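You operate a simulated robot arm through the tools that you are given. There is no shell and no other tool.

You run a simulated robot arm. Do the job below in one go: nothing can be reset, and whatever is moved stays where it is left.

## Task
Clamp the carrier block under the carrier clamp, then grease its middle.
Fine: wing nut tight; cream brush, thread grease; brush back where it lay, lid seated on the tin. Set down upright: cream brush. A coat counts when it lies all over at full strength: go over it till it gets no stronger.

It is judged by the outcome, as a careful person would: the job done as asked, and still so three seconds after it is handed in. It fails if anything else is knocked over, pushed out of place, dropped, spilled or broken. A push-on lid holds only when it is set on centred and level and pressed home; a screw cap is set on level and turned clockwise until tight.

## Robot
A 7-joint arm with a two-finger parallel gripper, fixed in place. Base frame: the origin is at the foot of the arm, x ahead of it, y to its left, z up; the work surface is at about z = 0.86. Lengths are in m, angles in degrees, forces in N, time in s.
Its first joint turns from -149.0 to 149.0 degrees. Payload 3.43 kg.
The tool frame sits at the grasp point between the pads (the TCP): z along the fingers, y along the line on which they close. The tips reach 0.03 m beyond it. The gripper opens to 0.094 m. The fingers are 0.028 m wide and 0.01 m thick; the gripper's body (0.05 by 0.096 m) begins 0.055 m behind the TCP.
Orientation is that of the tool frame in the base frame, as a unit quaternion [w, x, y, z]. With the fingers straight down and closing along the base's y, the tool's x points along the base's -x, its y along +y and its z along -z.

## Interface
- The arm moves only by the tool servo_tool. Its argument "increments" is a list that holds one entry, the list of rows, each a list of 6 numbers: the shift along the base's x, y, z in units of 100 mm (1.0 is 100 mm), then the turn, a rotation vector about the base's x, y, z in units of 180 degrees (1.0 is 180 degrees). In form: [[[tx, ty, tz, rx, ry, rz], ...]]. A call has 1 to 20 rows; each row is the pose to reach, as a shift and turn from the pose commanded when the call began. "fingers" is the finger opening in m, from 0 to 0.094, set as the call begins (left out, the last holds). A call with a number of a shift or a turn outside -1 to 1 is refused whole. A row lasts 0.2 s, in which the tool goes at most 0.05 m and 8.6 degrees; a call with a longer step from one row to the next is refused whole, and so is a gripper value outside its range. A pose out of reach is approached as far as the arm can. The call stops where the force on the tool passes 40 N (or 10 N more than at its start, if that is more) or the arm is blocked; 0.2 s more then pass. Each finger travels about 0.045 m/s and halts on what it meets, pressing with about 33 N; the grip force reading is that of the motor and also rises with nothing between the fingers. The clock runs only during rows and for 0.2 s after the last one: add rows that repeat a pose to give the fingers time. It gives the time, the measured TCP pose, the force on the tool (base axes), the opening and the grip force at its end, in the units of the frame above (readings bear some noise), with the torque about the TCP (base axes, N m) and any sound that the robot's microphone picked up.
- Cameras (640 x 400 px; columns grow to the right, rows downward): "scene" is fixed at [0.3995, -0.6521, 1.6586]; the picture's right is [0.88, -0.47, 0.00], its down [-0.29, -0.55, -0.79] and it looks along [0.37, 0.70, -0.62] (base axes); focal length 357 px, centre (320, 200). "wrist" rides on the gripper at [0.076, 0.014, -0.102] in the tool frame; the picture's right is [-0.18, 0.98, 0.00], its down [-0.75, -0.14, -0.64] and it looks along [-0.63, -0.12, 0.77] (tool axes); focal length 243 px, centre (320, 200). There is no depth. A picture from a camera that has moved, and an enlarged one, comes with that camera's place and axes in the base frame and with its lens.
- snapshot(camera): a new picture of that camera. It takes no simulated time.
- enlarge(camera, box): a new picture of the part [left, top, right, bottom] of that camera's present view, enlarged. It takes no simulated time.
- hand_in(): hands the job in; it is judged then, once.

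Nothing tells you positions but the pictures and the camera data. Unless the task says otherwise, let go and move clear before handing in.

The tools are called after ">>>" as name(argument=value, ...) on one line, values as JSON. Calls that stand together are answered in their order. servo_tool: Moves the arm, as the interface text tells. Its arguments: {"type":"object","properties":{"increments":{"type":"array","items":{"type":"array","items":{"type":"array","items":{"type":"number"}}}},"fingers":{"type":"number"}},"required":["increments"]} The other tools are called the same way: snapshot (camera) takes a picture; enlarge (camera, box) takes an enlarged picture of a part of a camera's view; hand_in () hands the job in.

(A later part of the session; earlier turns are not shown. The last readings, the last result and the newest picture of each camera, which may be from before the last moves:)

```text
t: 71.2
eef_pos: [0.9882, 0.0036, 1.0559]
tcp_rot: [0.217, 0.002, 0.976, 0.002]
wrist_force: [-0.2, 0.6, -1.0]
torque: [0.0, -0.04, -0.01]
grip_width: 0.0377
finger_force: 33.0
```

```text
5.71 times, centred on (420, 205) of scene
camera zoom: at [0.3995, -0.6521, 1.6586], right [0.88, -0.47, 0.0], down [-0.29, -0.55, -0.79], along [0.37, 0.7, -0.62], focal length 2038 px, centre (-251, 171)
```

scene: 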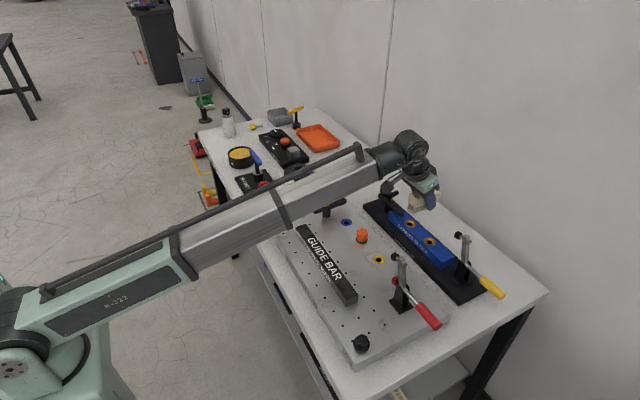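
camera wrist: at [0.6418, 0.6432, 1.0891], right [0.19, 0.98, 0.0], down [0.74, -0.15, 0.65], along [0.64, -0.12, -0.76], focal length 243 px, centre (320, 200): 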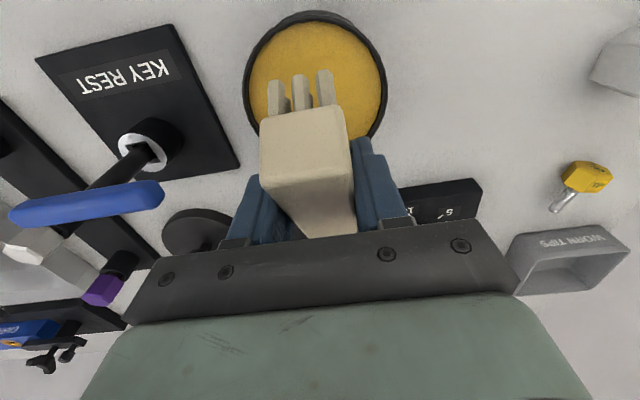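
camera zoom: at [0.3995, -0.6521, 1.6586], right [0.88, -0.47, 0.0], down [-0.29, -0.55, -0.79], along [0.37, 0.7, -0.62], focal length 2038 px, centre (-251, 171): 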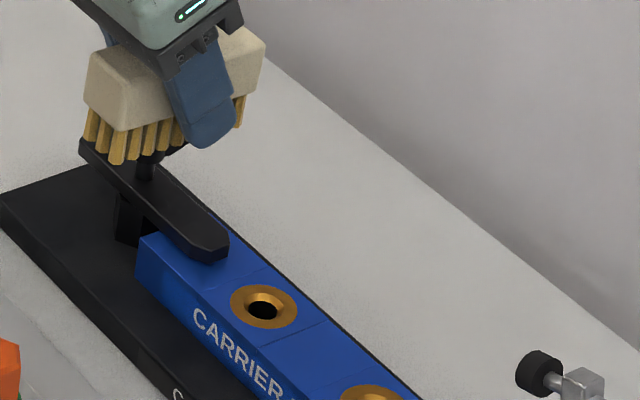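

>>> servo_tool(increments=[[[0.18, -0.3, 0, 0, 0, 0], [0.36, -0.6, 0, 0, 0, 0], [0.54, -0.91, 0, 0, 0, 0], [0.54, -0.91, -0.4, 0, 0, 0], [0.54, -0.91, -0.8, 0, 0, 0], [0.54, -0.91, -0.95, 0, 0, 0], [0.54, -0.91, -0.95, 0, 0, 0]]])

>>> enlarge(camera="wrist", box=[200, 0, 440, 150])

>>> enlarge(camera="scene", box=[390, 200, 454, 250])

```text
t: 72.8
eef_pos: [1.0417, -0.0878, 0.9584]
tcp_rot: [0.218, 0.003, 0.976, 0.001]
wrist_force: [0.2, 0.0, -1.1]
torque: [-0.02, -0.03, -0.01]
grip_width: 0.0377
finger_force: 33.1
```

```text
2.67 times, centred on (320, 75) of wrist
camera zoom: at [0.9276, -0.0717, 1.0211], right [0.17, 0.98, 0.08], down [0.41, -0.15, 0.9], along [0.9, -0.12, -0.43], focal length 647 px, centre (320, 533)
```

zoom: 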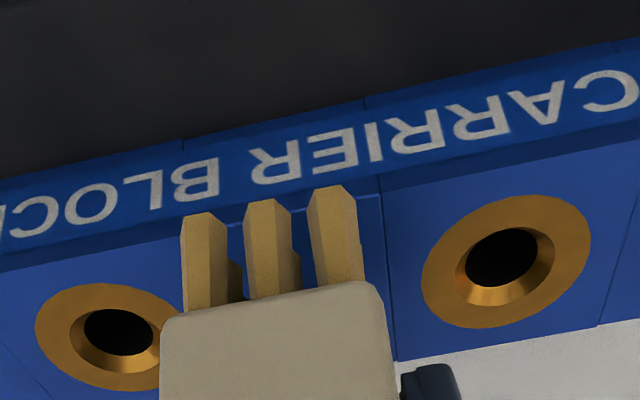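

```text
8.00 times, centred on (422, 225) of scene
camera zoom: at [0.3995, -0.6521, 1.6586], right [0.88, -0.47, 0.0], down [-0.29, -0.55, -0.79], along [0.37, 0.7, -0.62], focal length 2854 px, centre (-496, 0)
```

zoom: 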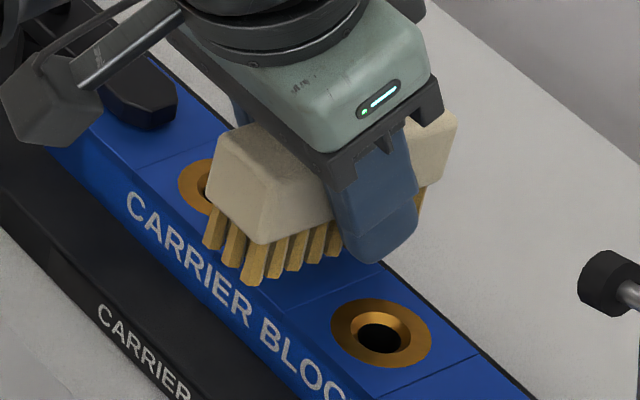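

>>> servo_tool(increments=[[[0, 0, -0.06, 0, 0, 0], [0, 0, -0.1, 0, 0, 0], [0, 0, -0.12, 0, 0, 0], [0, -0.025, -0.12, 0, 0, 0], [0, -0.05, -0.12, 0, 0, 0], [0, -0.025, -0.12, 0, 0, 0], [0, 0, -0.12, 0, 0, 0], [0, 0.025, -0.12, 0, 0, 0], [0, 0.05, -0.12, 0, 0, 0], [0, 0.025, -0.12, 0, 0, 0], [0, 0, -0.12, 0, 0, 0]]])

>>> enlarge(camera="wrist", box=[200, 0, 440, 150])

>>> enlarge(camera="scene", box=[390, 200, 454, 250])

```text
t: 75.2
eef_pos: [1.0398, -0.0877, 0.947]
tcp_rot: [0.217, 0.001, 0.976, 0.002]
wrist_force: [0.2, 1.4, 0.9]
torque: [0.02, -0.06, 0.01]
grip_width: 0.0374
finger_force: 33.1
```

```text
2.67 times, centred on (320, 75) of wrist
camera zoom: at [0.9264, -0.0714, 1.0085], right [0.17, 0.98, 0.08], down [0.41, -0.15, 0.9], along [0.9, -0.12, -0.43], focal length 647 px, centre (320, 533)
```

zoom: 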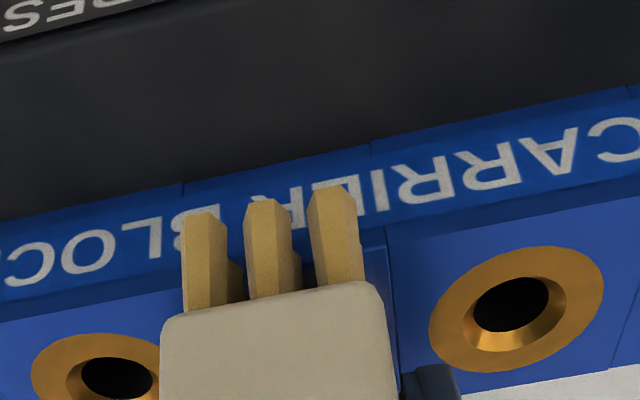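

```text
8.00 times, centred on (422, 225) of scene
camera zoom: at [0.3995, -0.6521, 1.6586], right [0.88, -0.47, 0.0], down [-0.29, -0.55, -0.79], along [0.37, 0.7, -0.62], focal length 2854 px, centre (-496, 0)
```

zoom: 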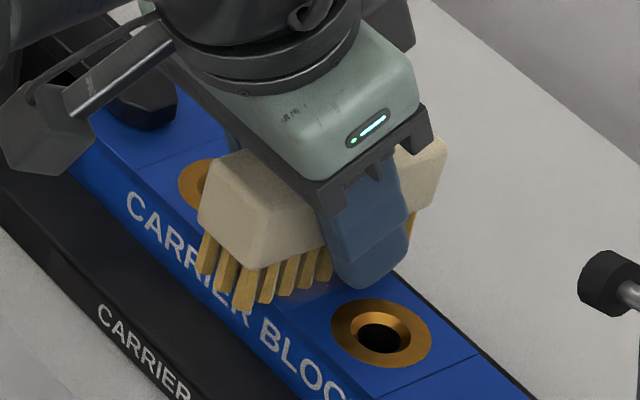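

>>> servo_tool(increments=[[[0, 0, -0.02, 0, 0, 0], [0, -0.03, -0.02, 0, 0, 0], [0, -0.055, -0.02, 0, 0, 0], [0, -0.03, -0.02, 0, 0, 0], [0, 0, -0.02, 0, 0, 0], [0, 0.03, -0.02, 0, 0, 0], [0, 0.055, -0.02, 0, 0, 0], [0, 0.03, -0.02, 0, 0, 0], [0, 0, -0.02, 0, 0, 0]]])

>>> servo_tool(increments=[[[0, 0, 0.2, 0, 0, 0], [0, 0, 0.5, 0, 0, 0], [-0.3, 0.1, 0.8, 0, 0, 0], [-0.7, 0.2, 0.9, 0, 0, 0], [-0.7, 0.2, 0.9, 0, 0, 0]]])

>>> enlarge(camera="scene", box=[390, 210, 454, 250])

>>> enlarge(camera="wrist", box=[200, 0, 440, 150])

```text
t: 77.2
eef_pos: [1.0403, -0.086, 0.9458]
tcp_rot: [0.217, 0.0, 0.976, 0.003]
wrist_force: [-0.9, 9.2, 20.6]
torque: [0.13, -0.54, 0.22]
grip_width: 0.0375
finger_force: 33.1
```

```text
t: 78.4
eef_pos: [0.9696, -0.0674, 1.0342]
tcp_rot: [0.218, 0.003, 0.976, 0.001]
wrist_force: [-1.0, -0.7, -0.3]
torque: [-0.01, 0.03, -0.01]
grip_width: 0.0374
finger_force: 32.2
```

```text
10.00 times, centred on (422, 230) of scene
camera zoom: at [0.3995, -0.6521, 1.6586], right [0.88, -0.47, 0.0], down [-0.29, -0.55, -0.79], along [0.37, 0.7, -0.62], focal length 3567 px, centre (-700, -100)
```

zoom: 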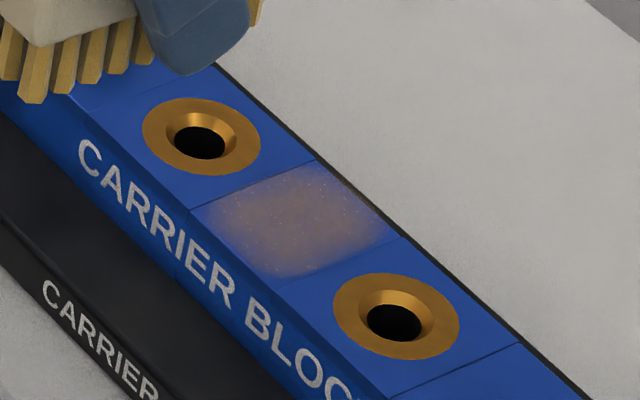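

```text
2.67 times, centred on (320, 75) of wrist
camera zoom: at [0.856, -0.0522, 1.0954], right [0.17, 0.98, 0.08], down [0.41, -0.15, 0.9], along [0.9, -0.12, -0.43], focal length 647 px, centre (320, 533)
```

zoom: 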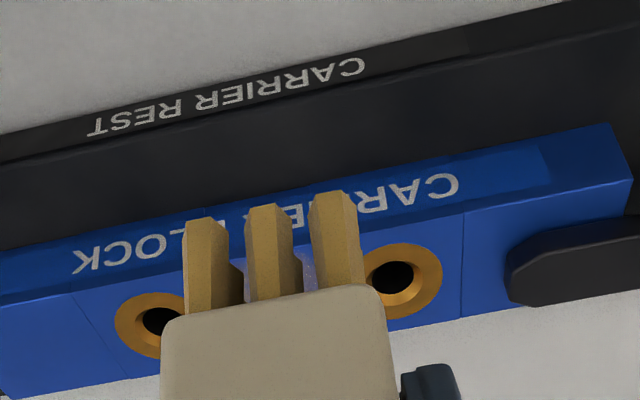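

A coat is building up right in the middle zone, still weak toward the edges. I'll go back and make more, wider passes.

>>> servo_tool(increments=[[[0.3, -0.1, 0, 0, 0, 0], [0.7, -0.2, -0.1, 0, 0, 0], [0.7, -0.2, -0.5, 0, 0, 0], [0.7, -0.2, -0.8, 0, 0, 0], [0.7, -0.2, -0.9, 0, 0, 0], [0.7, -0.25, -0.9, 0, 0, 0], [0.7, -0.29, -0.9, 0, 0, 0], [0.7, -0.25, -0.9, 0, 0, 0], [0.7, -0.2, -0.9, 0, 0, 0], [0.7, -0.15, -0.9, 0, 0, 0], [0.7, -0.11, -0.9, 0, 0, 0], [0.7, -0.15, -0.9, 0, 0, 0], [0.7, -0.2, -0.9, 0, 0, 0], [0.7, -0.25, -0.9, 0, 0, 0], [0.7, -0.29, -0.9, 0, 0, 0], [0.7, -0.25, -0.9, 0, 0, 0], [0.7, -0.2, -0.9, 0, 0, 0], [0.7, -0.15, -0.9, 0, 0, 0], [0.7, -0.11, -0.9, 0, 0, 0], [0.7, -0.2, -0.9, 0, 0, 0]]])

>>> enlarge(camera="scene", box=[390, 200, 454, 250])

```text
t: 82.6
eef_pos: [1.0414, -0.085, 0.9448]
tcp_rot: [0.217, 0.001, 0.976, 0.003]
wrist_force: [-0.2, 6.8, 14.7]
torque: [0.1, -0.4, 0.12]
grip_width: 0.0377
finger_force: 32.7
```

```text
8.00 times, centred on (422, 225) of scene
camera zoom: at [0.3995, -0.6521, 1.6586], right [0.88, -0.47, 0.0], down [-0.29, -0.55, -0.79], along [0.37, 0.7, -0.62], focal length 2854 px, centre (-496, 0)
```

zoom: 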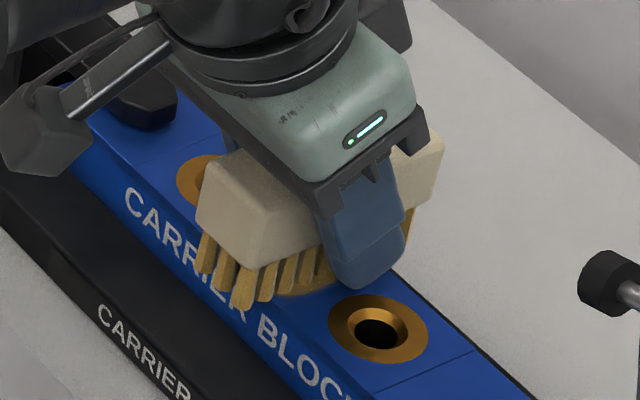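

>>> servo_tool(increments=[[[0, 0, 0.2, 0, 0, 0], [0, 0, 0.5, 0, 0, 0], [-0.3, 0.1, 0.8, 0, 0, 0], [-0.7, 0.2, 0.9, 0, 0, 0], [-0.7, 0.2, 0.9, 0, 0, 0]]])

>>> enlarge(camera="scene", box=[390, 210, 454, 250])

>>> enlarge(camera="scene", box=[412, 220, 444, 240])

>>> enlarge(camera="scene", box=[370, 180, 418, 210])

```text
t: 83.8
eef_pos: [0.971, -0.0655, 1.0352]
tcp_rot: [0.218, 0.001, 0.976, 0.001]
wrist_force: [0.6, -0.3, -0.5]
torque: [-0.03, -0.02, 0.02]
grip_width: 0.0374
finger_force: 33.0
```

```text
10.00 times, centred on (422, 230) of scene
camera zoom: at [0.3995, -0.6521, 1.6586], right [0.88, -0.47, 0.0], down [-0.29, -0.55, -0.79], along [0.37, 0.7, -0.62], focal length 3567 px, centre (-700, -100)
```

zoom: 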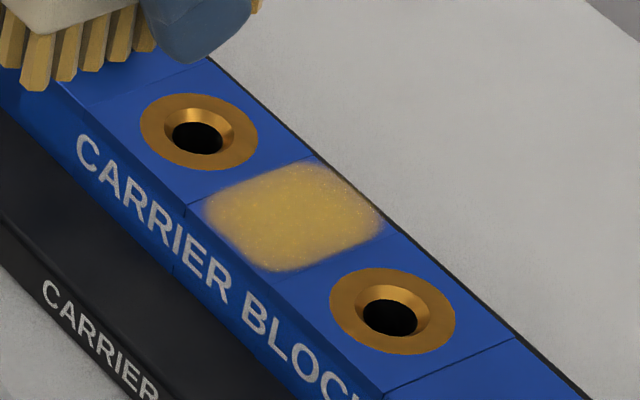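

```text
16.00 times, centred on (428, 230) of scene
camera zoom: at [0.3995, -0.6521, 1.6586], right [0.88, -0.47, 0.0], down [-0.29, -0.55, -0.79], along [0.37, 0.7, -0.62], focal length 5707 px, centre (-1408, -280)
```

zoom: 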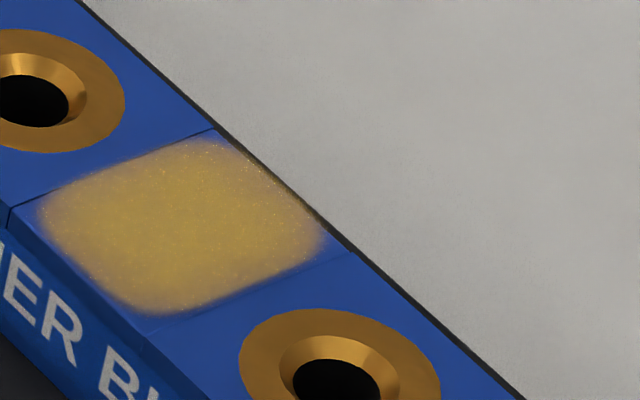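

```text
13.33 times, centred on (394, 195) of scene
camera zoom: at [0.3995, -0.6521, 1.6586], right [0.88, -0.47, 0.0], down [-0.29, -0.55, -0.79], along [0.37, 0.7, -0.62], focal length 4756 px, centre (-667, 267)
```

zoom: 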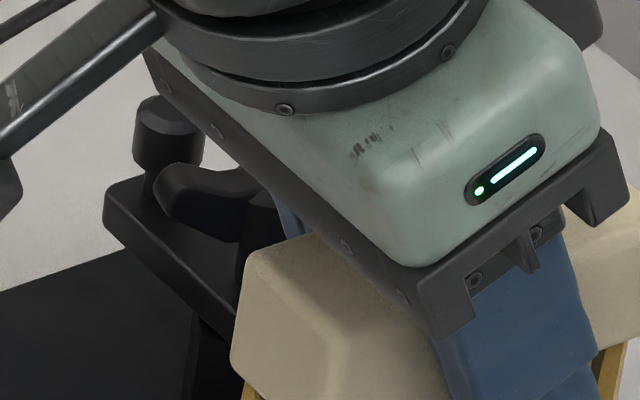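

The coat is much stronger, though the block crept about 2-3 mm during the strokes. I'll use a lighter touch for the next passes and check the clamp area.

>>> servo_tool(increments=[[[0.3, -0.1, 0, 0, 0, 0], [0.7, -0.2, -0.1, 0, 0, 0], [0.7, -0.2, -0.5, 0, 0, 0], [0.7, -0.2, -0.8, 0, 0, 0], [0.7, -0.2, -0.885, 0, 0, 0], [0.7, -0.22, -0.885, 0, 0, 0], [0.7, -0.25, -0.885, 0, 0, 0], [0.7, -0.22, -0.885, 0, 0, 0], [0.7, -0.18, -0.885, 0, 0, 0], [0.7, -0.14, -0.885, 0, 0, 0], [0.7, -0.11, -0.885, 0, 0, 0], [0.7, -0.14, -0.885, 0, 0, 0], [0.7, -0.18, -0.885, 0, 0, 0], [0.7, -0.22, -0.885, 0, 0, 0], [0.7, -0.25, -0.885, 0, 0, 0], [0.7, -0.22, -0.885, 0, 0, 0], [0.7, -0.18, -0.885, 0, 0, 0], [0.7, -0.18, -0.885, 0, 0, 0]]])

>>> servo_tool(increments=[[[0, 0, 0.2, 0, 0, 0], [0, 0, 0.5, 0, 0, 0], [-0.3, 0.0, 0.8, 0, 0, 0], [-0.7, 0.0, 0.9, 0, 0, 0], [-1.0, 0.3, 0.9, 0, 0, 0], [-1.0, 0.7, 0.9, 0, 0, 0]]])

>>> enlarge(camera="scene", box=[390, 210, 454, 250])

>>> enlarge(camera="scene", box=[412, 220, 444, 240])

>>> enlarge(camera="scene", box=[376, 190, 424, 220])

```text
t: 87.6
eef_pos: [1.0419, -0.0856, 0.9471]
tcp_rot: [0.217, 0.002, 0.976, 0.002]
wrist_force: [-0.7, -0.3, -0.3]
torque: [0.03, 0.02, -0.04]
grip_width: 0.0375
finger_force: 32.7
```

```text
t: 89.0
eef_pos: [0.9414, -0.0149, 1.0369]
tcp_rot: [0.217, 0.002, 0.976, 0.001]
wrist_force: [1.1, 1.1, -0.6]
torque: [-0.01, 0.03, -0.01]
grip_width: 0.0378
finger_force: 32.6
```

```text
10.00 times, centred on (422, 230) of scene
camera zoom: at [0.3995, -0.6521, 1.6586], right [0.88, -0.47, 0.0], down [-0.29, -0.55, -0.79], along [0.37, 0.7, -0.62], focal length 3567 px, centre (-700, -100)
```

zoom: 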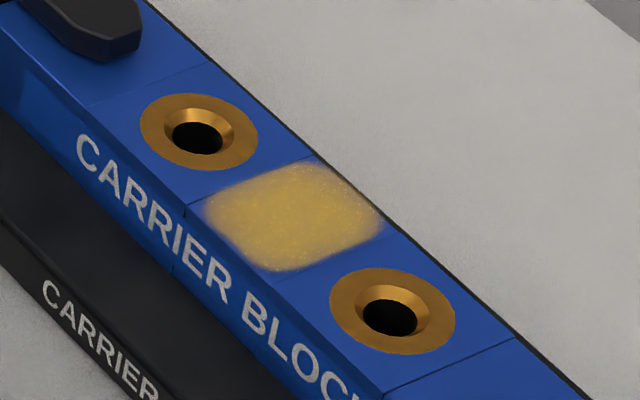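

```text
16.00 times, centred on (428, 230) of scene
camera zoom: at [0.3995, -0.6521, 1.6586], right [0.88, -0.47, 0.0], down [-0.29, -0.55, -0.79], along [0.37, 0.7, -0.62], focal length 5707 px, centre (-1408, -280)
```

zoom: 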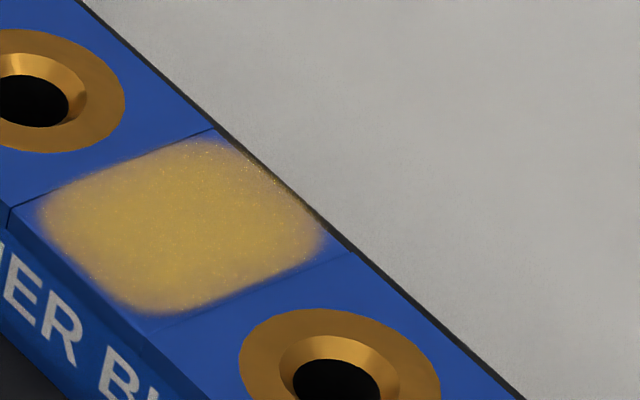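

```text
13.33 times, centred on (400, 205) of scene
camera zoom: at [0.3995, -0.6521, 1.6586], right [0.88, -0.47, 0.0], down [-0.29, -0.55, -0.79], along [0.37, 0.7, -0.62], focal length 4756 px, centre (-747, 133)
```

zoom: 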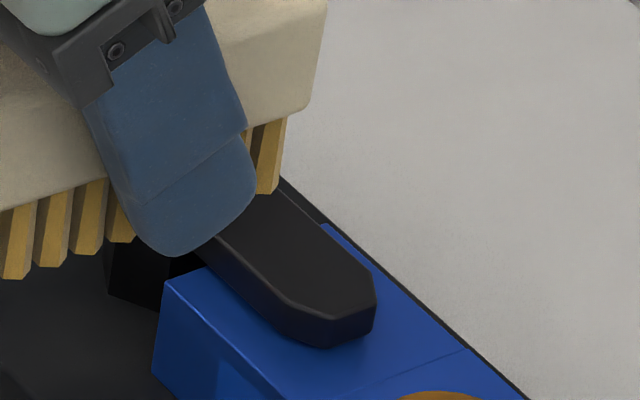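

That pass barely touched. I'll do a few light drags toward -y with proper contact, which also nudges the block back to where it was.

>>> servo_tool(increments=[[[0.4, -0.25, 0, 0, 0, 0], [0.8, -0.5, 0, 0, 0, 0], [1.0, -0.64, -0.2, 0, 0, 0], [1.0, -0.64, -0.6, 0, 0, 0], [1.0, -0.64, -0.85, 0, 0, 0], [1.0, -0.64, -0.92, 0, 0, 0], [1.0, -0.68, -0.92, 0, 0, 0], [1.0, -0.72, -0.92, 0, 0, 0], [1.0, -0.77, -0.92, 0, 0, 0], [1.0, -0.77, -0.85, 0, 0, 0], [1.0, -0.64, -0.85, 0, 0, 0], [1.0, -0.64, -0.92, 0, 0, 0], [1.0, -0.68, -0.92, 0, 0, 0], [1.0, -0.72, -0.92, 0, 0, 0], [1.0, -0.77, -0.92, 0, 0, 0], [1.0, -0.77, -0.85, 0, 0, 0]]])

>>> servo_tool(increments=[[[0, 0, 0.2, 0, 0, 0], [0, 0, 0.5, 0, 0, 0], [-0.3, 0.0, 0.8, 0, 0, 0], [-0.7, 0.0, 0.85, 0, 0, 0], [-1.0, 0.3, 0.85, 0, 0, 0], [-1.0, 0.7, 0.85, 0, 0, 0]]])

>>> enlarge(camera="scene", box=[390, 210, 454, 250])

>>> enlarge(camera="scene", box=[412, 220, 444, 240])

```text
t: 92.4
eef_pos: [1.0397, -0.0918, 0.9513]
tcp_rot: [0.217, 0.002, 0.976, 0.001]
wrist_force: [0.4, 0.1, 0.5]
torque: [-0.01, 0.0, 0.01]
grip_width: 0.0375
finger_force: 32.8
```

```text
t: 93.8
eef_pos: [0.9401, -0.0205, 1.0371]
tcp_rot: [0.217, 0.002, 0.976, 0.002]
wrist_force: [0.0, 0.1, 0.4]
torque: [0.02, 0.01, -0.02]
grip_width: 0.0376
finger_force: 32.7
```

```text
10.00 times, centred on (422, 230) of scene
camera zoom: at [0.3995, -0.6521, 1.6586], right [0.88, -0.47, 0.0], down [-0.29, -0.55, -0.79], along [0.37, 0.7, -0.62], focal length 3567 px, centre (-700, -100)
```

zoom: 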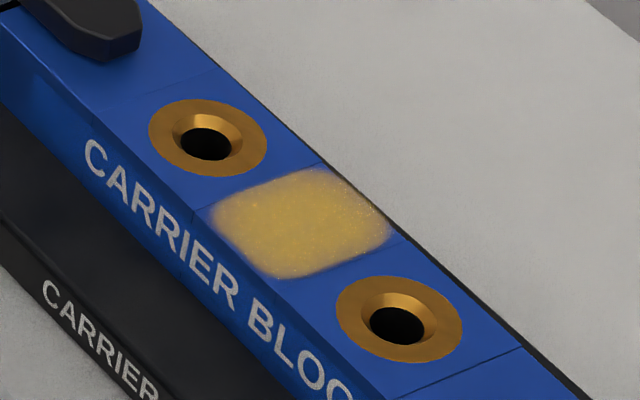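

```text
16.00 times, centred on (428, 230) of scene
camera zoom: at [0.3995, -0.6521, 1.6586], right [0.88, -0.47, 0.0], down [-0.29, -0.55, -0.79], along [0.37, 0.7, -0.62], focal length 5707 px, centre (-1408, -280)
```

zoom: 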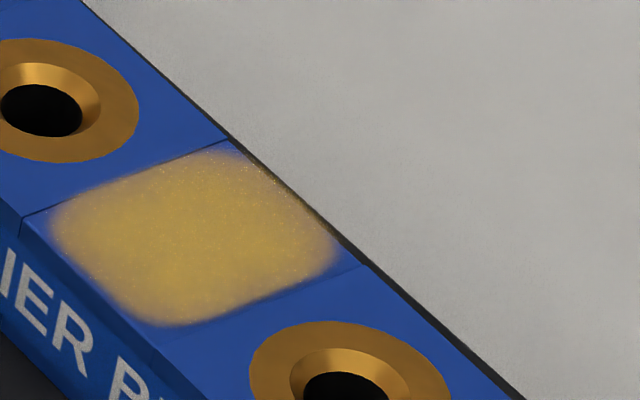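

>>> servo_tool(increments=[[[-0.4, 0.2, 0.1, 0, 0, 0], [-0.8, 0.4, 0.2, 0, 0, 0], [-1.0, 0.8, 0.2, 0, 0, 0], [-1.0, 1.0, 0.2, 0, 0, 0]]])

>>> enlarge(camera="scene", box=[372, 184, 404, 204])

>>> enlarge(camera="scene", box=[380, 198, 412, 218])

>>> snapshot(camera="wrist")

```text
t: 94.8
eef_pos: [0.8409, 0.0772, 1.0557]
tcp_rot: [0.217, 0.002, 0.976, 0.003]
wrist_force: [0.2, 0.0, 1.0]
torque: [-0.02, 0.01, 0.01]
grip_width: 0.0376
finger_force: 32.7
```

```text
16.00 times, centred on (388, 194) of scene
camera zoom: at [0.3995, -0.6521, 1.6586], right [0.88, -0.47, 0.0], down [-0.29, -0.55, -0.79], along [0.37, 0.7, -0.62], focal length 5707 px, centre (-768, 296)
```

zoom: 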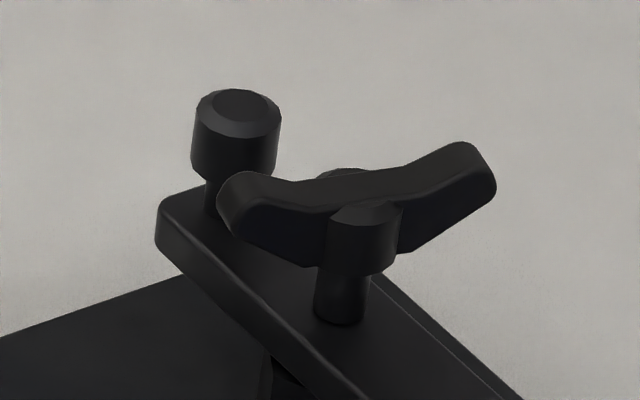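

```text
16.00 times, centred on (396, 208) of scene
camera zoom: at [0.3995, -0.6521, 1.6586], right [0.88, -0.47, 0.0], down [-0.29, -0.55, -0.79], along [0.37, 0.7, -0.62], focal length 5707 px, centre (-896, 72)
```

zoom: 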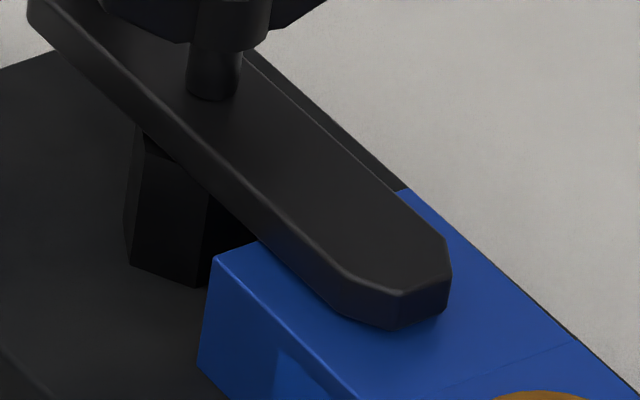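

```text
taken
camera wrist: at [0.727, 0.0935, 1.1174], right [0.17, 0.98, 0.08], down [0.41, -0.15, 0.9], along [0.9, -0.12, -0.43], focal length 243 px, centre (320, 200)
```

wrist: 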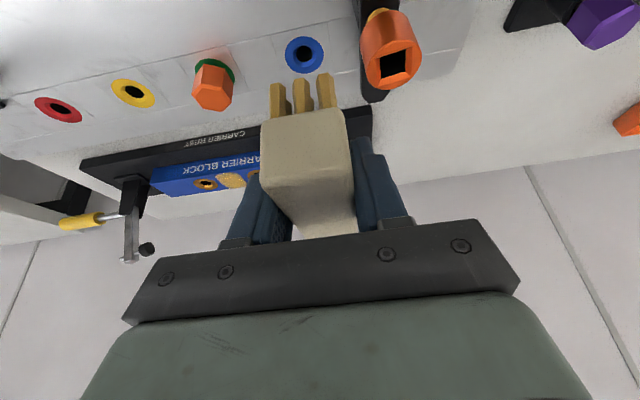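

I'll do one more full contact pass to see whether the coat still gains strength.

>>> servo_tool(increments=[[[0.33, -0.28, 0, 0, 0, 0], [0.66, -0.56, 0, 0, 0, 0], [1.0, -0.84, 0, 0, 0, 0]]])

>>> servo_tool(increments=[[[0.35, -0.3, 0, 0, 0, 0], [0.7, -0.6, -0.1, 0, 0, 0], [1.0, -0.83, -0.2, 0, 0, 0], [1.0, -0.83, -0.6, 0, 0, 0], [1.0, -0.83, -0.95, 0, 0, 0]]])

>>> servo_tool(increments=[[[0, 0, -0.1, 0, 0, 0], [0, 0, -0.16, 0, 0, 0], [0, -0.03, -0.165, 0, 0, 0], [0, -0.06, -0.165, 0, 0, 0], [0, -0.03, -0.165, 0, 0, 0], [0, 0, -0.165, 0, 0, 0], [0, 0.03, -0.165, 0, 0, 0], [0, 0.06, -0.165, 0, 0, 0], [0, 0.03, -0.165, 0, 0, 0], [0, 0, -0.165, 0, 0, 0], [0, -0.03, -0.165, 0, 0, 0], [0, -0.06, -0.165, 0, 0, 0], [0, -0.03, -0.165, 0, 0, 0], [0, 0, -0.165, 0, 0, 0], [0, 0.03, -0.165, 0, 0, 0], [0, 0.06, -0.165, 0, 0, 0], [0, 0.03, -0.165, 0, 0, 0], [0, 0.02, -0.1, 0, 0, 0]]])

>>> servo_tool(increments=[[[0, 0, 0.3, 0, 0, 0], [-0.2, 0, 0.7, 0, 0, 0], [-0.6, 0.1, 0.9, 0, 0, 0], [-1.0, 0.4, 0.9, 0, 0, 0]]])

>>> enlarge(camera="scene", box=[390, 210, 454, 250])

>>> enlarge(camera="scene", box=[412, 220, 444, 240])

```text
t: 95.6
eef_pos: [0.9394, -0.0058, 1.0553]
tcp_rot: [0.217, 0.002, 0.976, 0.001]
wrist_force: [0.2, -0.2, -0.4]
torque: [0.0, -0.02, -0.03]
grip_width: 0.0378
finger_force: 33.1
```

```text
t: 96.8
eef_pos: [1.041, -0.0911, 0.961]
tcp_rot: [0.218, 0.002, 0.976, 0.002]
wrist_force: [0.0, 0.0, -0.5]
torque: [-0.01, 0.02, -0.01]
grip_width: 0.0376
finger_force: 33.0
```

```text
t: 100.6
eef_pos: [1.0419, -0.088, 0.9516]
tcp_rot: [0.216, 0.002, 0.976, 0.002]
wrist_force: [0.6, 0.0, -0.8]
torque: [-0.01, -0.01, 0.01]
grip_width: 0.0377
finger_force: 32.9
```

```text
t: 101.6
eef_pos: [0.9387, -0.0492, 1.0418]
tcp_rot: [0.217, 0.003, 0.976, 0.001]
wrist_force: [0.8, -0.6, -0.2]
torque: [-0.02, 0.0, 0.01]
grip_width: 0.0375
finger_force: 33.4
```

```text
10.00 times, centred on (422, 230) of scene
camera zoom: at [0.3995, -0.6521, 1.6586], right [0.88, -0.47, 0.0], down [-0.29, -0.55, -0.79], along [0.37, 0.7, -0.62], focal length 3567 px, centre (-700, -100)
```

zoom: 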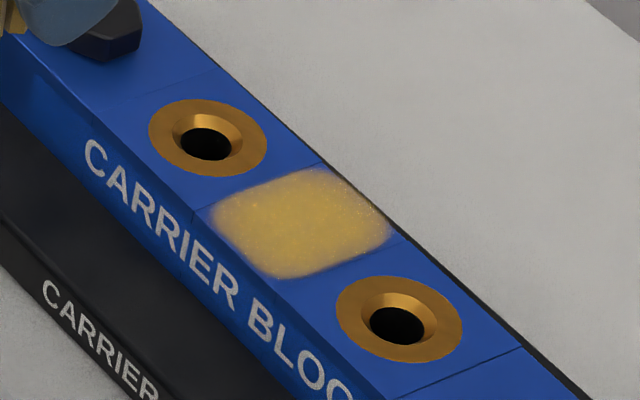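

```text
16.00 times, centred on (428, 230) of scene
camera zoom: at [0.3995, -0.6521, 1.6586], right [0.88, -0.47, 0.0], down [-0.29, -0.55, -0.79], along [0.37, 0.7, -0.62], focal length 5707 px, centre (-1408, -280)
```

zoom: 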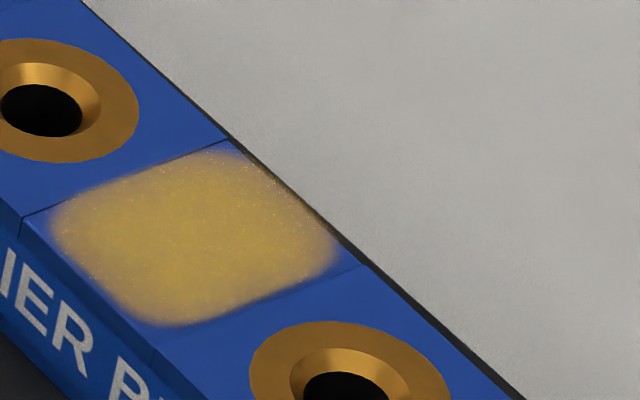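

>>> servo_tool(increments=[[[0.4, -0.2, 0, 0, 0, 0], [0.8, -0.4, -0.1, 0, 0, 0], [1.0, -0.42, -0.4, 0, 0, 0], [1.0, -0.42, -0.8, 0, 0, 0], [1.0, -0.42, -0.93, 0, 0, 0], [1.0, -0.42, -0.965, 0, 0, 0], [1.0, -0.45, -0.97, 0, 0, 0], [1.0, -0.48, -0.97, 0, 0, 0], [1.0, -0.45, -0.97, 0, 0, 0], [1.0, -0.42, -0.97, 0, 0, 0], [1.0, -0.39, -0.97, 0, 0, 0], [1.0, -0.36, -0.97, 0, 0, 0], [1.0, -0.39, -0.97, 0, 0, 0], [1.0, -0.42, -0.97, 0, 0, 0], [1.0, -0.45, -0.97, 0, 0, 0], [1.0, -0.48, -0.97, 0, 0, 0], [1.0, -0.45, -0.97, 0, 0, 0], [1.0, -0.42, -0.97, 0, 0, 0], [1.0, -0.39, -0.97, 0, 0, 0], [1.0, -0.38, -0.9, 0, 0, 0]]])

>>> servo_tool(increments=[[[0, 0, 0.3, 0, 0, 0], [-0.2, 0, 0.7, 0, 0, 0], [-0.6, 0.1, 0.9, 0, 0, 0], [-1.0, 0.4, 0.9, 0, 0, 0]]])

>>> enlarge(camera="scene", box=[412, 220, 444, 240])

```text
t: 105.8
eef_pos: [1.0408, -0.0861, 0.9506]
tcp_rot: [0.217, 0.002, 0.976, 0.002]
wrist_force: [-0.8, 0.7, -1.5]
torque: [-0.02, -0.01, 0.01]
grip_width: 0.0377
finger_force: 33.2
```

```text
t: 106.8
eef_pos: [0.9392, -0.0458, 1.0407]
tcp_rot: [0.218, 0.002, 0.976, 0.002]
wrist_force: [-0.1, -1.0, -1.1]
torque: [-0.01, 0.02, 0.0]
grip_width: 0.0374
finger_force: 33.1
```

```text
16.00 times, centred on (428, 230) of scene
camera zoom: at [0.3995, -0.6521, 1.6586], right [0.88, -0.47, 0.0], down [-0.29, -0.55, -0.79], along [0.37, 0.7, -0.62], focal length 5707 px, centre (-1408, -280)
```

zoom: 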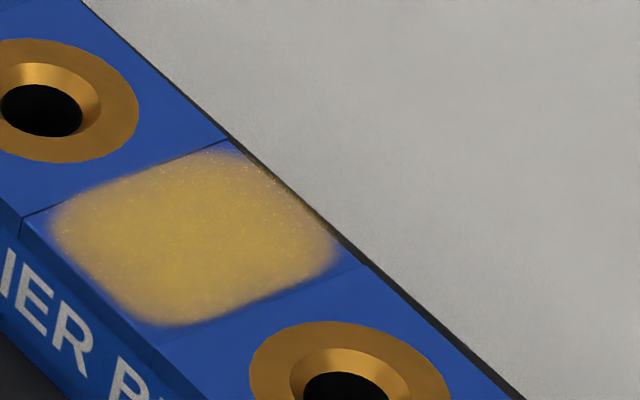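

The coat no longer changes, so it is at full strength. Returning the brush to where it lay.

>>> servo_tool(increments=[[[-0.13, 0.45, 0.05, 0, 0, 0], [-0.26, 0.9, 0.1, 0, 0, 0]]])

>>> servo_tool(increments=[[[-0.13, 0.45, 0, 0, 0, 0], [-0.26, 0.9, 0, 0, 0, 0]]])

>>> servo_tool(increments=[[[-0.13, 0.45, 0, 0, 0, 0], [-0.26, 0.9, 0, 0, 0, 0]]])

>>> servo_tool(increments=[[[-0.13, 0.45, 0, 0, 0, 0], [-0.26, 0.9, 0, 0, 0, 0]]])

>>> servo_tool(increments=[[[-0.13, 0.45, 0, 0, 0, 0], [-0.26, 0.9, 0, 0, 0, 0]]])

>>> servo_tool(increments=[[[-0.13, 0.45, 0, 0, 0, 0], [-0.26, 0.9, 0, 0, 0, 0]]])

>>> servo_tool(increments=[[[-0.13, 0.45, 0, 0, 0, 0], [-0.26, 0.9, 0, 0, 0, 0]]])

>>> servo_tool(increments=[[[-0.13, 0.45, 0, 0, 0, 0], [-0.26, 0.9, 0, 0, 0, 0]]])

>>> enlarge(camera="scene", box=[195, 100, 275, 170])

```text
t: 107.4
eef_pos: [0.9154, 0.0431, 1.0509]
tcp_rot: [0.217, 0.002, 0.976, 0.001]
wrist_force: [0.9, 0.1, -1.2]
torque: [0.01, 0.0, -0.02]
grip_width: 0.0378
finger_force: 33.2
```

```text
t: 108.0
eef_pos: [0.8899, 0.1336, 1.0523]
tcp_rot: [0.217, 0.002, 0.976, 0.001]
wrist_force: [0.2, 0.3, -0.6]
torque: [0.04, 0.01, 0.05]
grip_width: 0.0376
finger_force: 32.8
```

```text
t: 108.6
eef_pos: [0.864, 0.2231, 1.0524]
tcp_rot: [0.217, 0.002, 0.976, 0.002]
wrist_force: [0.1, -0.7, -1.3]
torque: [0.0, 0.02, 0.01]
grip_width: 0.0375
finger_force: 33.0
```

```text
t: 109.2
eef_pos: [0.8381, 0.3116, 1.0505]
tcp_rot: [0.217, 0.002, 0.976, 0.002]
wrist_force: [0.7, -0.5, -0.2]
torque: [0.01, 0.02, 0.01]
grip_width: 0.0377
finger_force: 33.3
```

```text
t: 109.8
eef_pos: [0.8131, 0.4027, 1.0506]
tcp_rot: [0.217, 0.002, 0.976, 0.001]
wrist_force: [0.0, -0.5, -0.1]
torque: [-0.01, 0.04, -0.02]
grip_width: 0.0375
finger_force: 32.9
```

```text
t: 110.4
eef_pos: [0.7869, 0.4937, 1.0541]
tcp_rot: [0.217, 0.002, 0.976, 0.001]
wrist_force: [-0.3, 0.5, -0.8]
torque: [0.02, -0.01, 0.01]
grip_width: 0.0376
finger_force: 33.1
```

```text
t: 111.0
eef_pos: [0.7626, 0.5836, 1.0511]
tcp_rot: [0.217, 0.003, 0.976, 0.001]
wrist_force: [-0.1, -0.3, -1.8]
torque: [0.0, -0.02, 0.0]
grip_width: 0.0378
finger_force: 32.9
```

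```text
t: 111.6
eef_pos: [0.7336, 0.6743, 1.0503]
tcp_rot: [0.217, 0.002, 0.976, 0.002]
wrist_force: [-0.4, -0.2, 0.2]
torque: [0.03, 0.01, 0.01]
grip_width: 0.0375
finger_force: 32.8
```

```text
5.71 times, centred on (235, 135) of scene
camera zoom: at [0.3995, -0.6521, 1.6586], right [0.88, -0.47, 0.0], down [-0.29, -0.55, -0.79], along [0.37, 0.7, -0.62], focal length 2038 px, centre (806, 571)
```

zoom: 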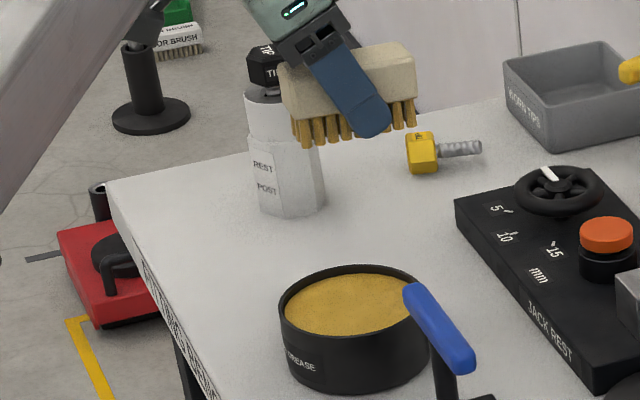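

>>> servo_tool(increments=[[[-0.14, 0.45, 0, 0, 0, 0], [-0.288, 0.87, 0, 0, 0, 0], [-0.288, 0.87, -0.4, 0, 0, 0], [-0.288, 0.87, -0.8, 0, 0, 0], [-0.288, 0.87, -1.0, 0, 0, 0], [-0.288, 0.87, -1.0, 0, 0, 0]]])

>>> enlarge(camera="scene", box=[207, 110, 271, 160])

>>> snapshot(camera="wrist")

```text
t: 113.0
eef_pos: [0.7049, 0.7602, 0.9512]
tcp_rot: [0.218, 0.002, 0.976, 0.002]
wrist_force: [-0.1, 0.7, -0.1]
torque: [0.0, 0.02, 0.03]
grip_width: 0.0376
finger_force: 33.0
```

```text
8.00 times, centred on (239, 135) of scene
camera zoom: at [0.3995, -0.6521, 1.6586], right [0.88, -0.47, 0.0], down [-0.29, -0.55, -0.79], along [0.37, 0.7, -0.62], focal length 2854 px, centre (968, 720)
```

zoom: 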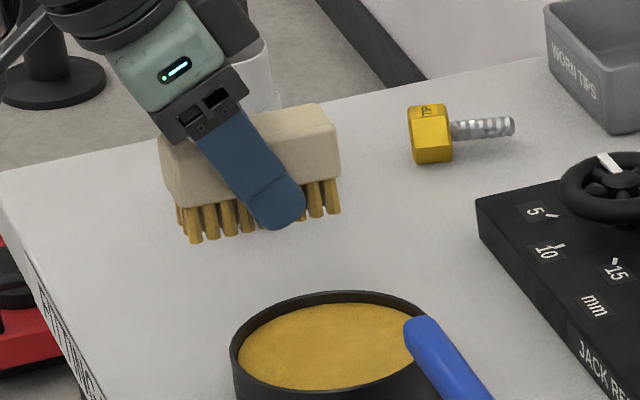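

```text
taken
camera wrist: at [0.5911, 0.7764, 1.0128], right [0.17, 0.98, 0.08], down [0.41, -0.15, 0.9], along [0.9, -0.12, -0.43], focal length 243 px, centre (320, 200)
```

wrist: 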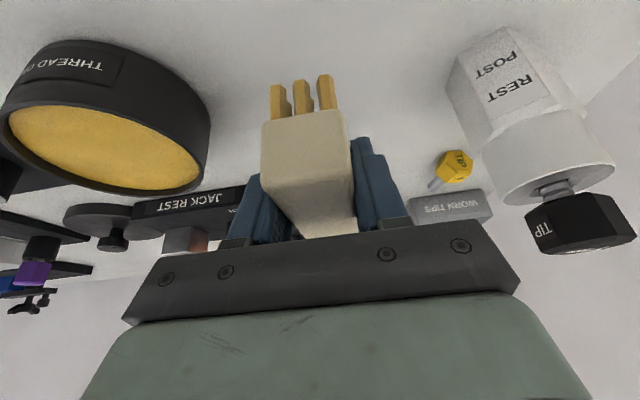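

>>> servo_tool(increments=[[[0.005, 0.012, -0.2, 0, 0, 0], [0.005, 0.012, -0.35, 0, 0, 0], [0.005, 0.012, -0.42, 0, 0, 0], [0.005, 0.012, -0.46, 0, 0, 0], [0.005, 0.012, -0.46, 0, 0, 0]]])

>>> enlarge(camera="scene", box=[215, 125, 263, 155])

```text
t: 114.2
eef_pos: [0.7049, 0.7624, 0.9049]
tcp_rot: [0.217, 0.002, 0.976, 0.002]
wrist_force: [0.6, -0.8, -0.8]
torque: [0.01, 0.04, -0.02]
grip_width: 0.0375
finger_force: 32.9
```

```text
13.33 times, centred on (239, 140) of scene
camera zoom: at [0.3995, -0.6521, 1.6586], right [0.88, -0.47, 0.0], down [-0.29, -0.55, -0.79], along [0.37, 0.7, -0.62], focal length 4756 px, centre (1400, 1000)
```

zoom: 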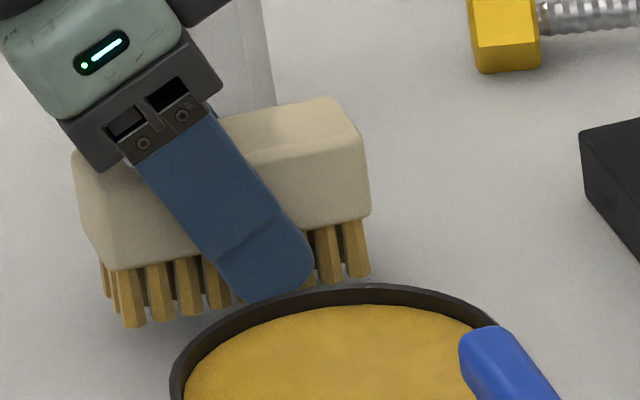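

>>> servo_tool(increments=[[[0, 0, -0.02, 0, 0, 0], [0, 0, -0.04, 0, 0, 0], [0, 0, -0.04, 0, 0, 0]]])

>>> enlarge(camera="scene", box=[215, 125, 263, 155])

>>> enlarge(camera="wrist", box=[200, 30, 440, 180])

```text
t: 115.0
eef_pos: [0.706, 0.7628, 0.9012]
tcp_rot: [0.217, 0.003, 0.976, 0.001]
wrist_force: [-1.1, -0.2, -1.6]
torque: [-0.03, 0.0, 0.0]
grip_width: 0.0376
finger_force: 32.8
```

```text
13.33 times, centred on (239, 140) of scene
camera zoom: at [0.3995, -0.6521, 1.6586], right [0.88, -0.47, 0.0], down [-0.29, -0.55, -0.79], along [0.37, 0.7, -0.62], focal length 4756 px, centre (1400, 1000)
```

zoom: 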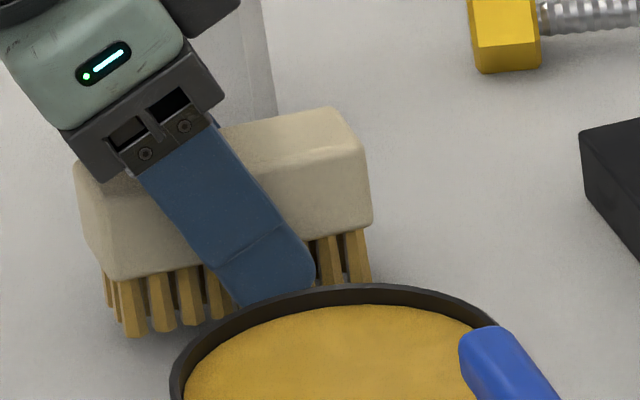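

```text
2.67 times, centred on (320, 105) of wrist
camera zoom: at [0.5911, 0.7793, 0.9631], right [0.17, 0.98, 0.08], down [0.41, -0.15, 0.9], along [0.9, -0.12, -0.43], focal length 647 px, centre (320, 453)
```

zoom: 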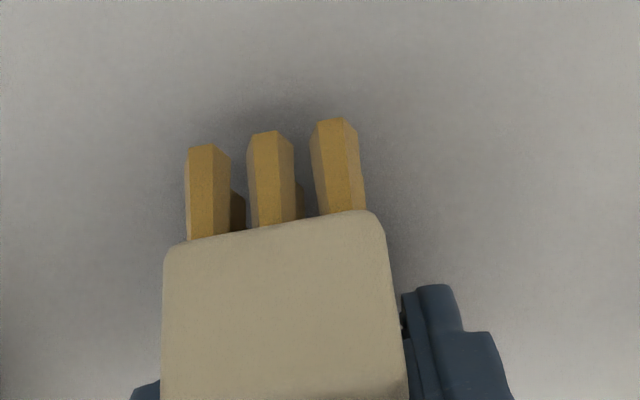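

>>> servo_tool(increments=[[[-0.01, -0.01, -0.02, 0, 0, 0], [-0.02, -0.01, -0.04, 0, 0, 0], [-0.02, -0.01, -0.04, 0, 0, 0]]])

>>> enlarge(camera="scene", box=[215, 125, 263, 155])

```text
t: 115.8
eef_pos: [0.7023, 0.762, 0.8975]
tcp_rot: [0.218, 0.002, 0.976, 0.001]
wrist_force: [-0.6, 0.0, -1.5]
torque: [-0.01, 0.01, 0.01]
grip_width: 0.0375
finger_force: 33.5
```

```text
13.33 times, centred on (239, 140) of scene
camera zoom: at [0.3995, -0.6521, 1.6586], right [0.88, -0.47, 0.0], down [-0.29, -0.55, -0.79], along [0.37, 0.7, -0.62], focal length 4756 px, centre (1400, 1000)
```

zoom: 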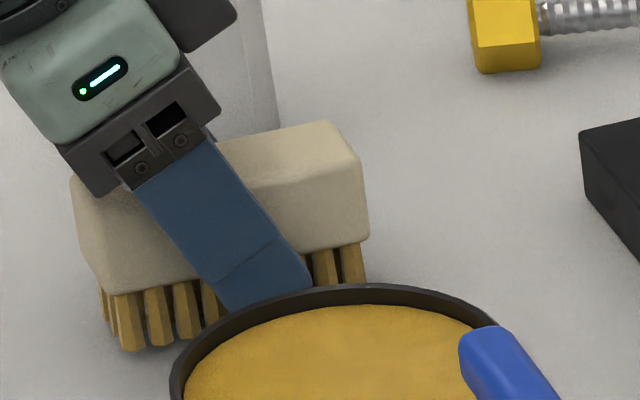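

>>> servo_tool(increments=[[[-0.005, 0, -0.015, 0, 0, 0], [-0.01, 0, -0.03, 0, 0, 0], [-0.01, 0, -0.03, 0, 0, 0]]])

>>> enlarge(camera="scene", box=[215, 125, 263, 155])

```text
t: 116.6
eef_pos: [0.7026, 0.7623, 0.8951]
tcp_rot: [0.218, 0.003, 0.976, 0.002]
wrist_force: [0.3, 0.1, 5.9]
torque: [-0.08, -0.34, 0.01]
grip_width: 0.0376
finger_force: 32.6
```

```text
13.33 times, centred on (239, 140) of scene
camera zoom: at [0.3995, -0.6521, 1.6586], right [0.88, -0.47, 0.0], down [-0.29, -0.55, -0.79], along [0.37, 0.7, -0.62], focal length 4756 px, centre (1400, 1000)
```

zoom: 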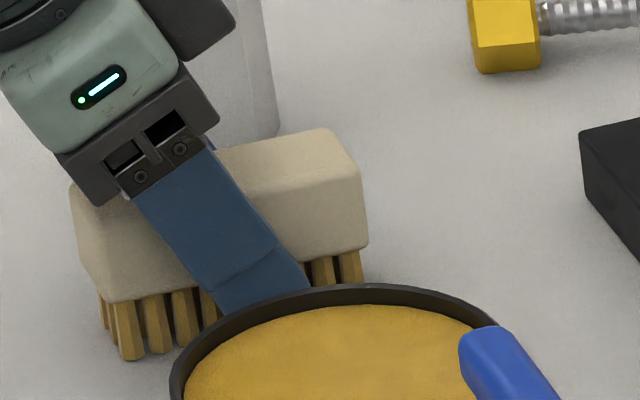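

>>> servo_tool(increments=[[[0, 0, 0, 0, 0, 0], [0, 0, 0, 0, 0, 0], [0, 0, 0, 0, 0, 0], [0, 0, 0, 0, 0, 0]]], fingers=0.066)

>>> enlarge(camera="scene", box=[215, 125, 263, 155])

>>> snapshot(camera="wrist")

```text
t: 117.6
eef_pos: [0.7018, 0.7614, 0.8949]
tcp_rot: [0.218, 0.002, 0.976, 0.001]
wrist_force: [-0.2, -0.2, 0.8]
torque: [-0.01, 0.0, 0.0]
grip_width: 0.0658
finger_force: 0.0
```

```text
13.33 times, centred on (239, 140) of scene
camera zoom: at [0.3995, -0.6521, 1.6586], right [0.88, -0.47, 0.0], down [-0.29, -0.55, -0.79], along [0.37, 0.7, -0.62], focal length 4756 px, centre (1400, 1000)
```

zoom: 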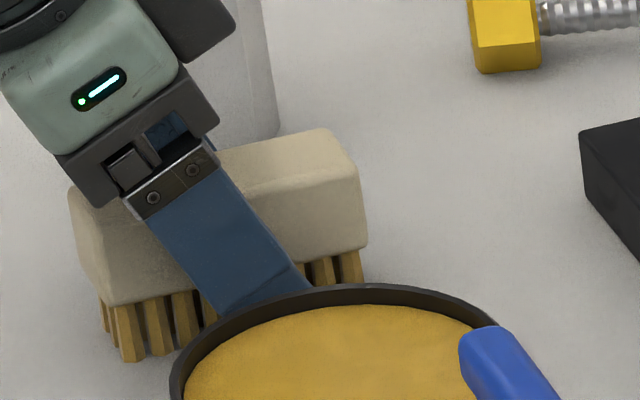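

```text
taken
camera wrist: at [0.588, 0.7778, 0.9558], right [0.17, 0.98, 0.08], down [0.41, -0.15, 0.9], along [0.9, -0.12, -0.43], focal length 243 px, centre (320, 200)
```

wrist: 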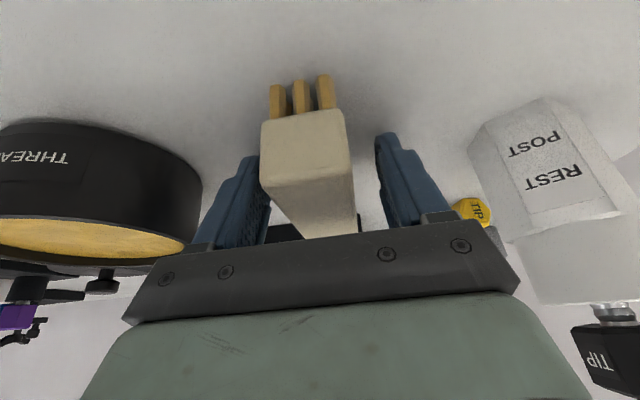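

The brush stands upright on its bristles where it lay. Now I'll retreat straight up and then look at the clamp and the lid.

>>> servo_tool(increments=[[[0, 0, 0.2, 0, 0, 0], [0, 0, 0.6, 0, 0, 0], [0, 0, 1.0, 0, 0, 0], [-0.2, -0.3, 1.0, 0, 0.045, 0], [-0.3, -0.6, 1.0, 0, 0.09, 0], [-0.3, -0.9, 1.0, 0, 0.137, 0]]])

>>> enlarge(camera="scene", box=[215, 125, 263, 155])

>>> snapshot(camera="wrist")

```text
t: 119.0
eef_pos: [0.6714, 0.6725, 0.9954]
tcp_rot: [0.003, 0.002, 1.0, 0.002]
wrist_force: [-0.3, -0.2, 0.3]
torque: [0.04, -0.02, -0.03]
grip_width: 0.0663
finger_force: 0.1
```

```text
13.33 times, centred on (239, 140) of scene
camera zoom: at [0.3995, -0.6521, 1.6586], right [0.88, -0.47, 0.0], down [-0.29, -0.55, -0.79], along [0.37, 0.7, -0.62], focal length 4756 px, centre (1400, 1000)
```

zoom: 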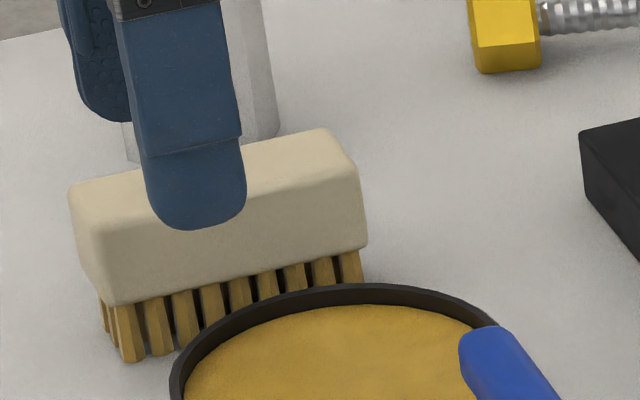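

```text
taken
camera wrist: at [0.5933, 0.6881, 1.0985], right [0.19, 0.98, 0.0], down [0.75, -0.15, 0.65], along [0.64, -0.12, -0.76], focal length 243 px, centre (320, 200)
```

wrist: 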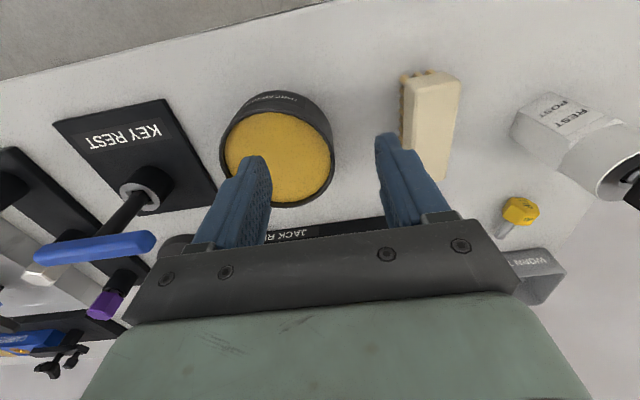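

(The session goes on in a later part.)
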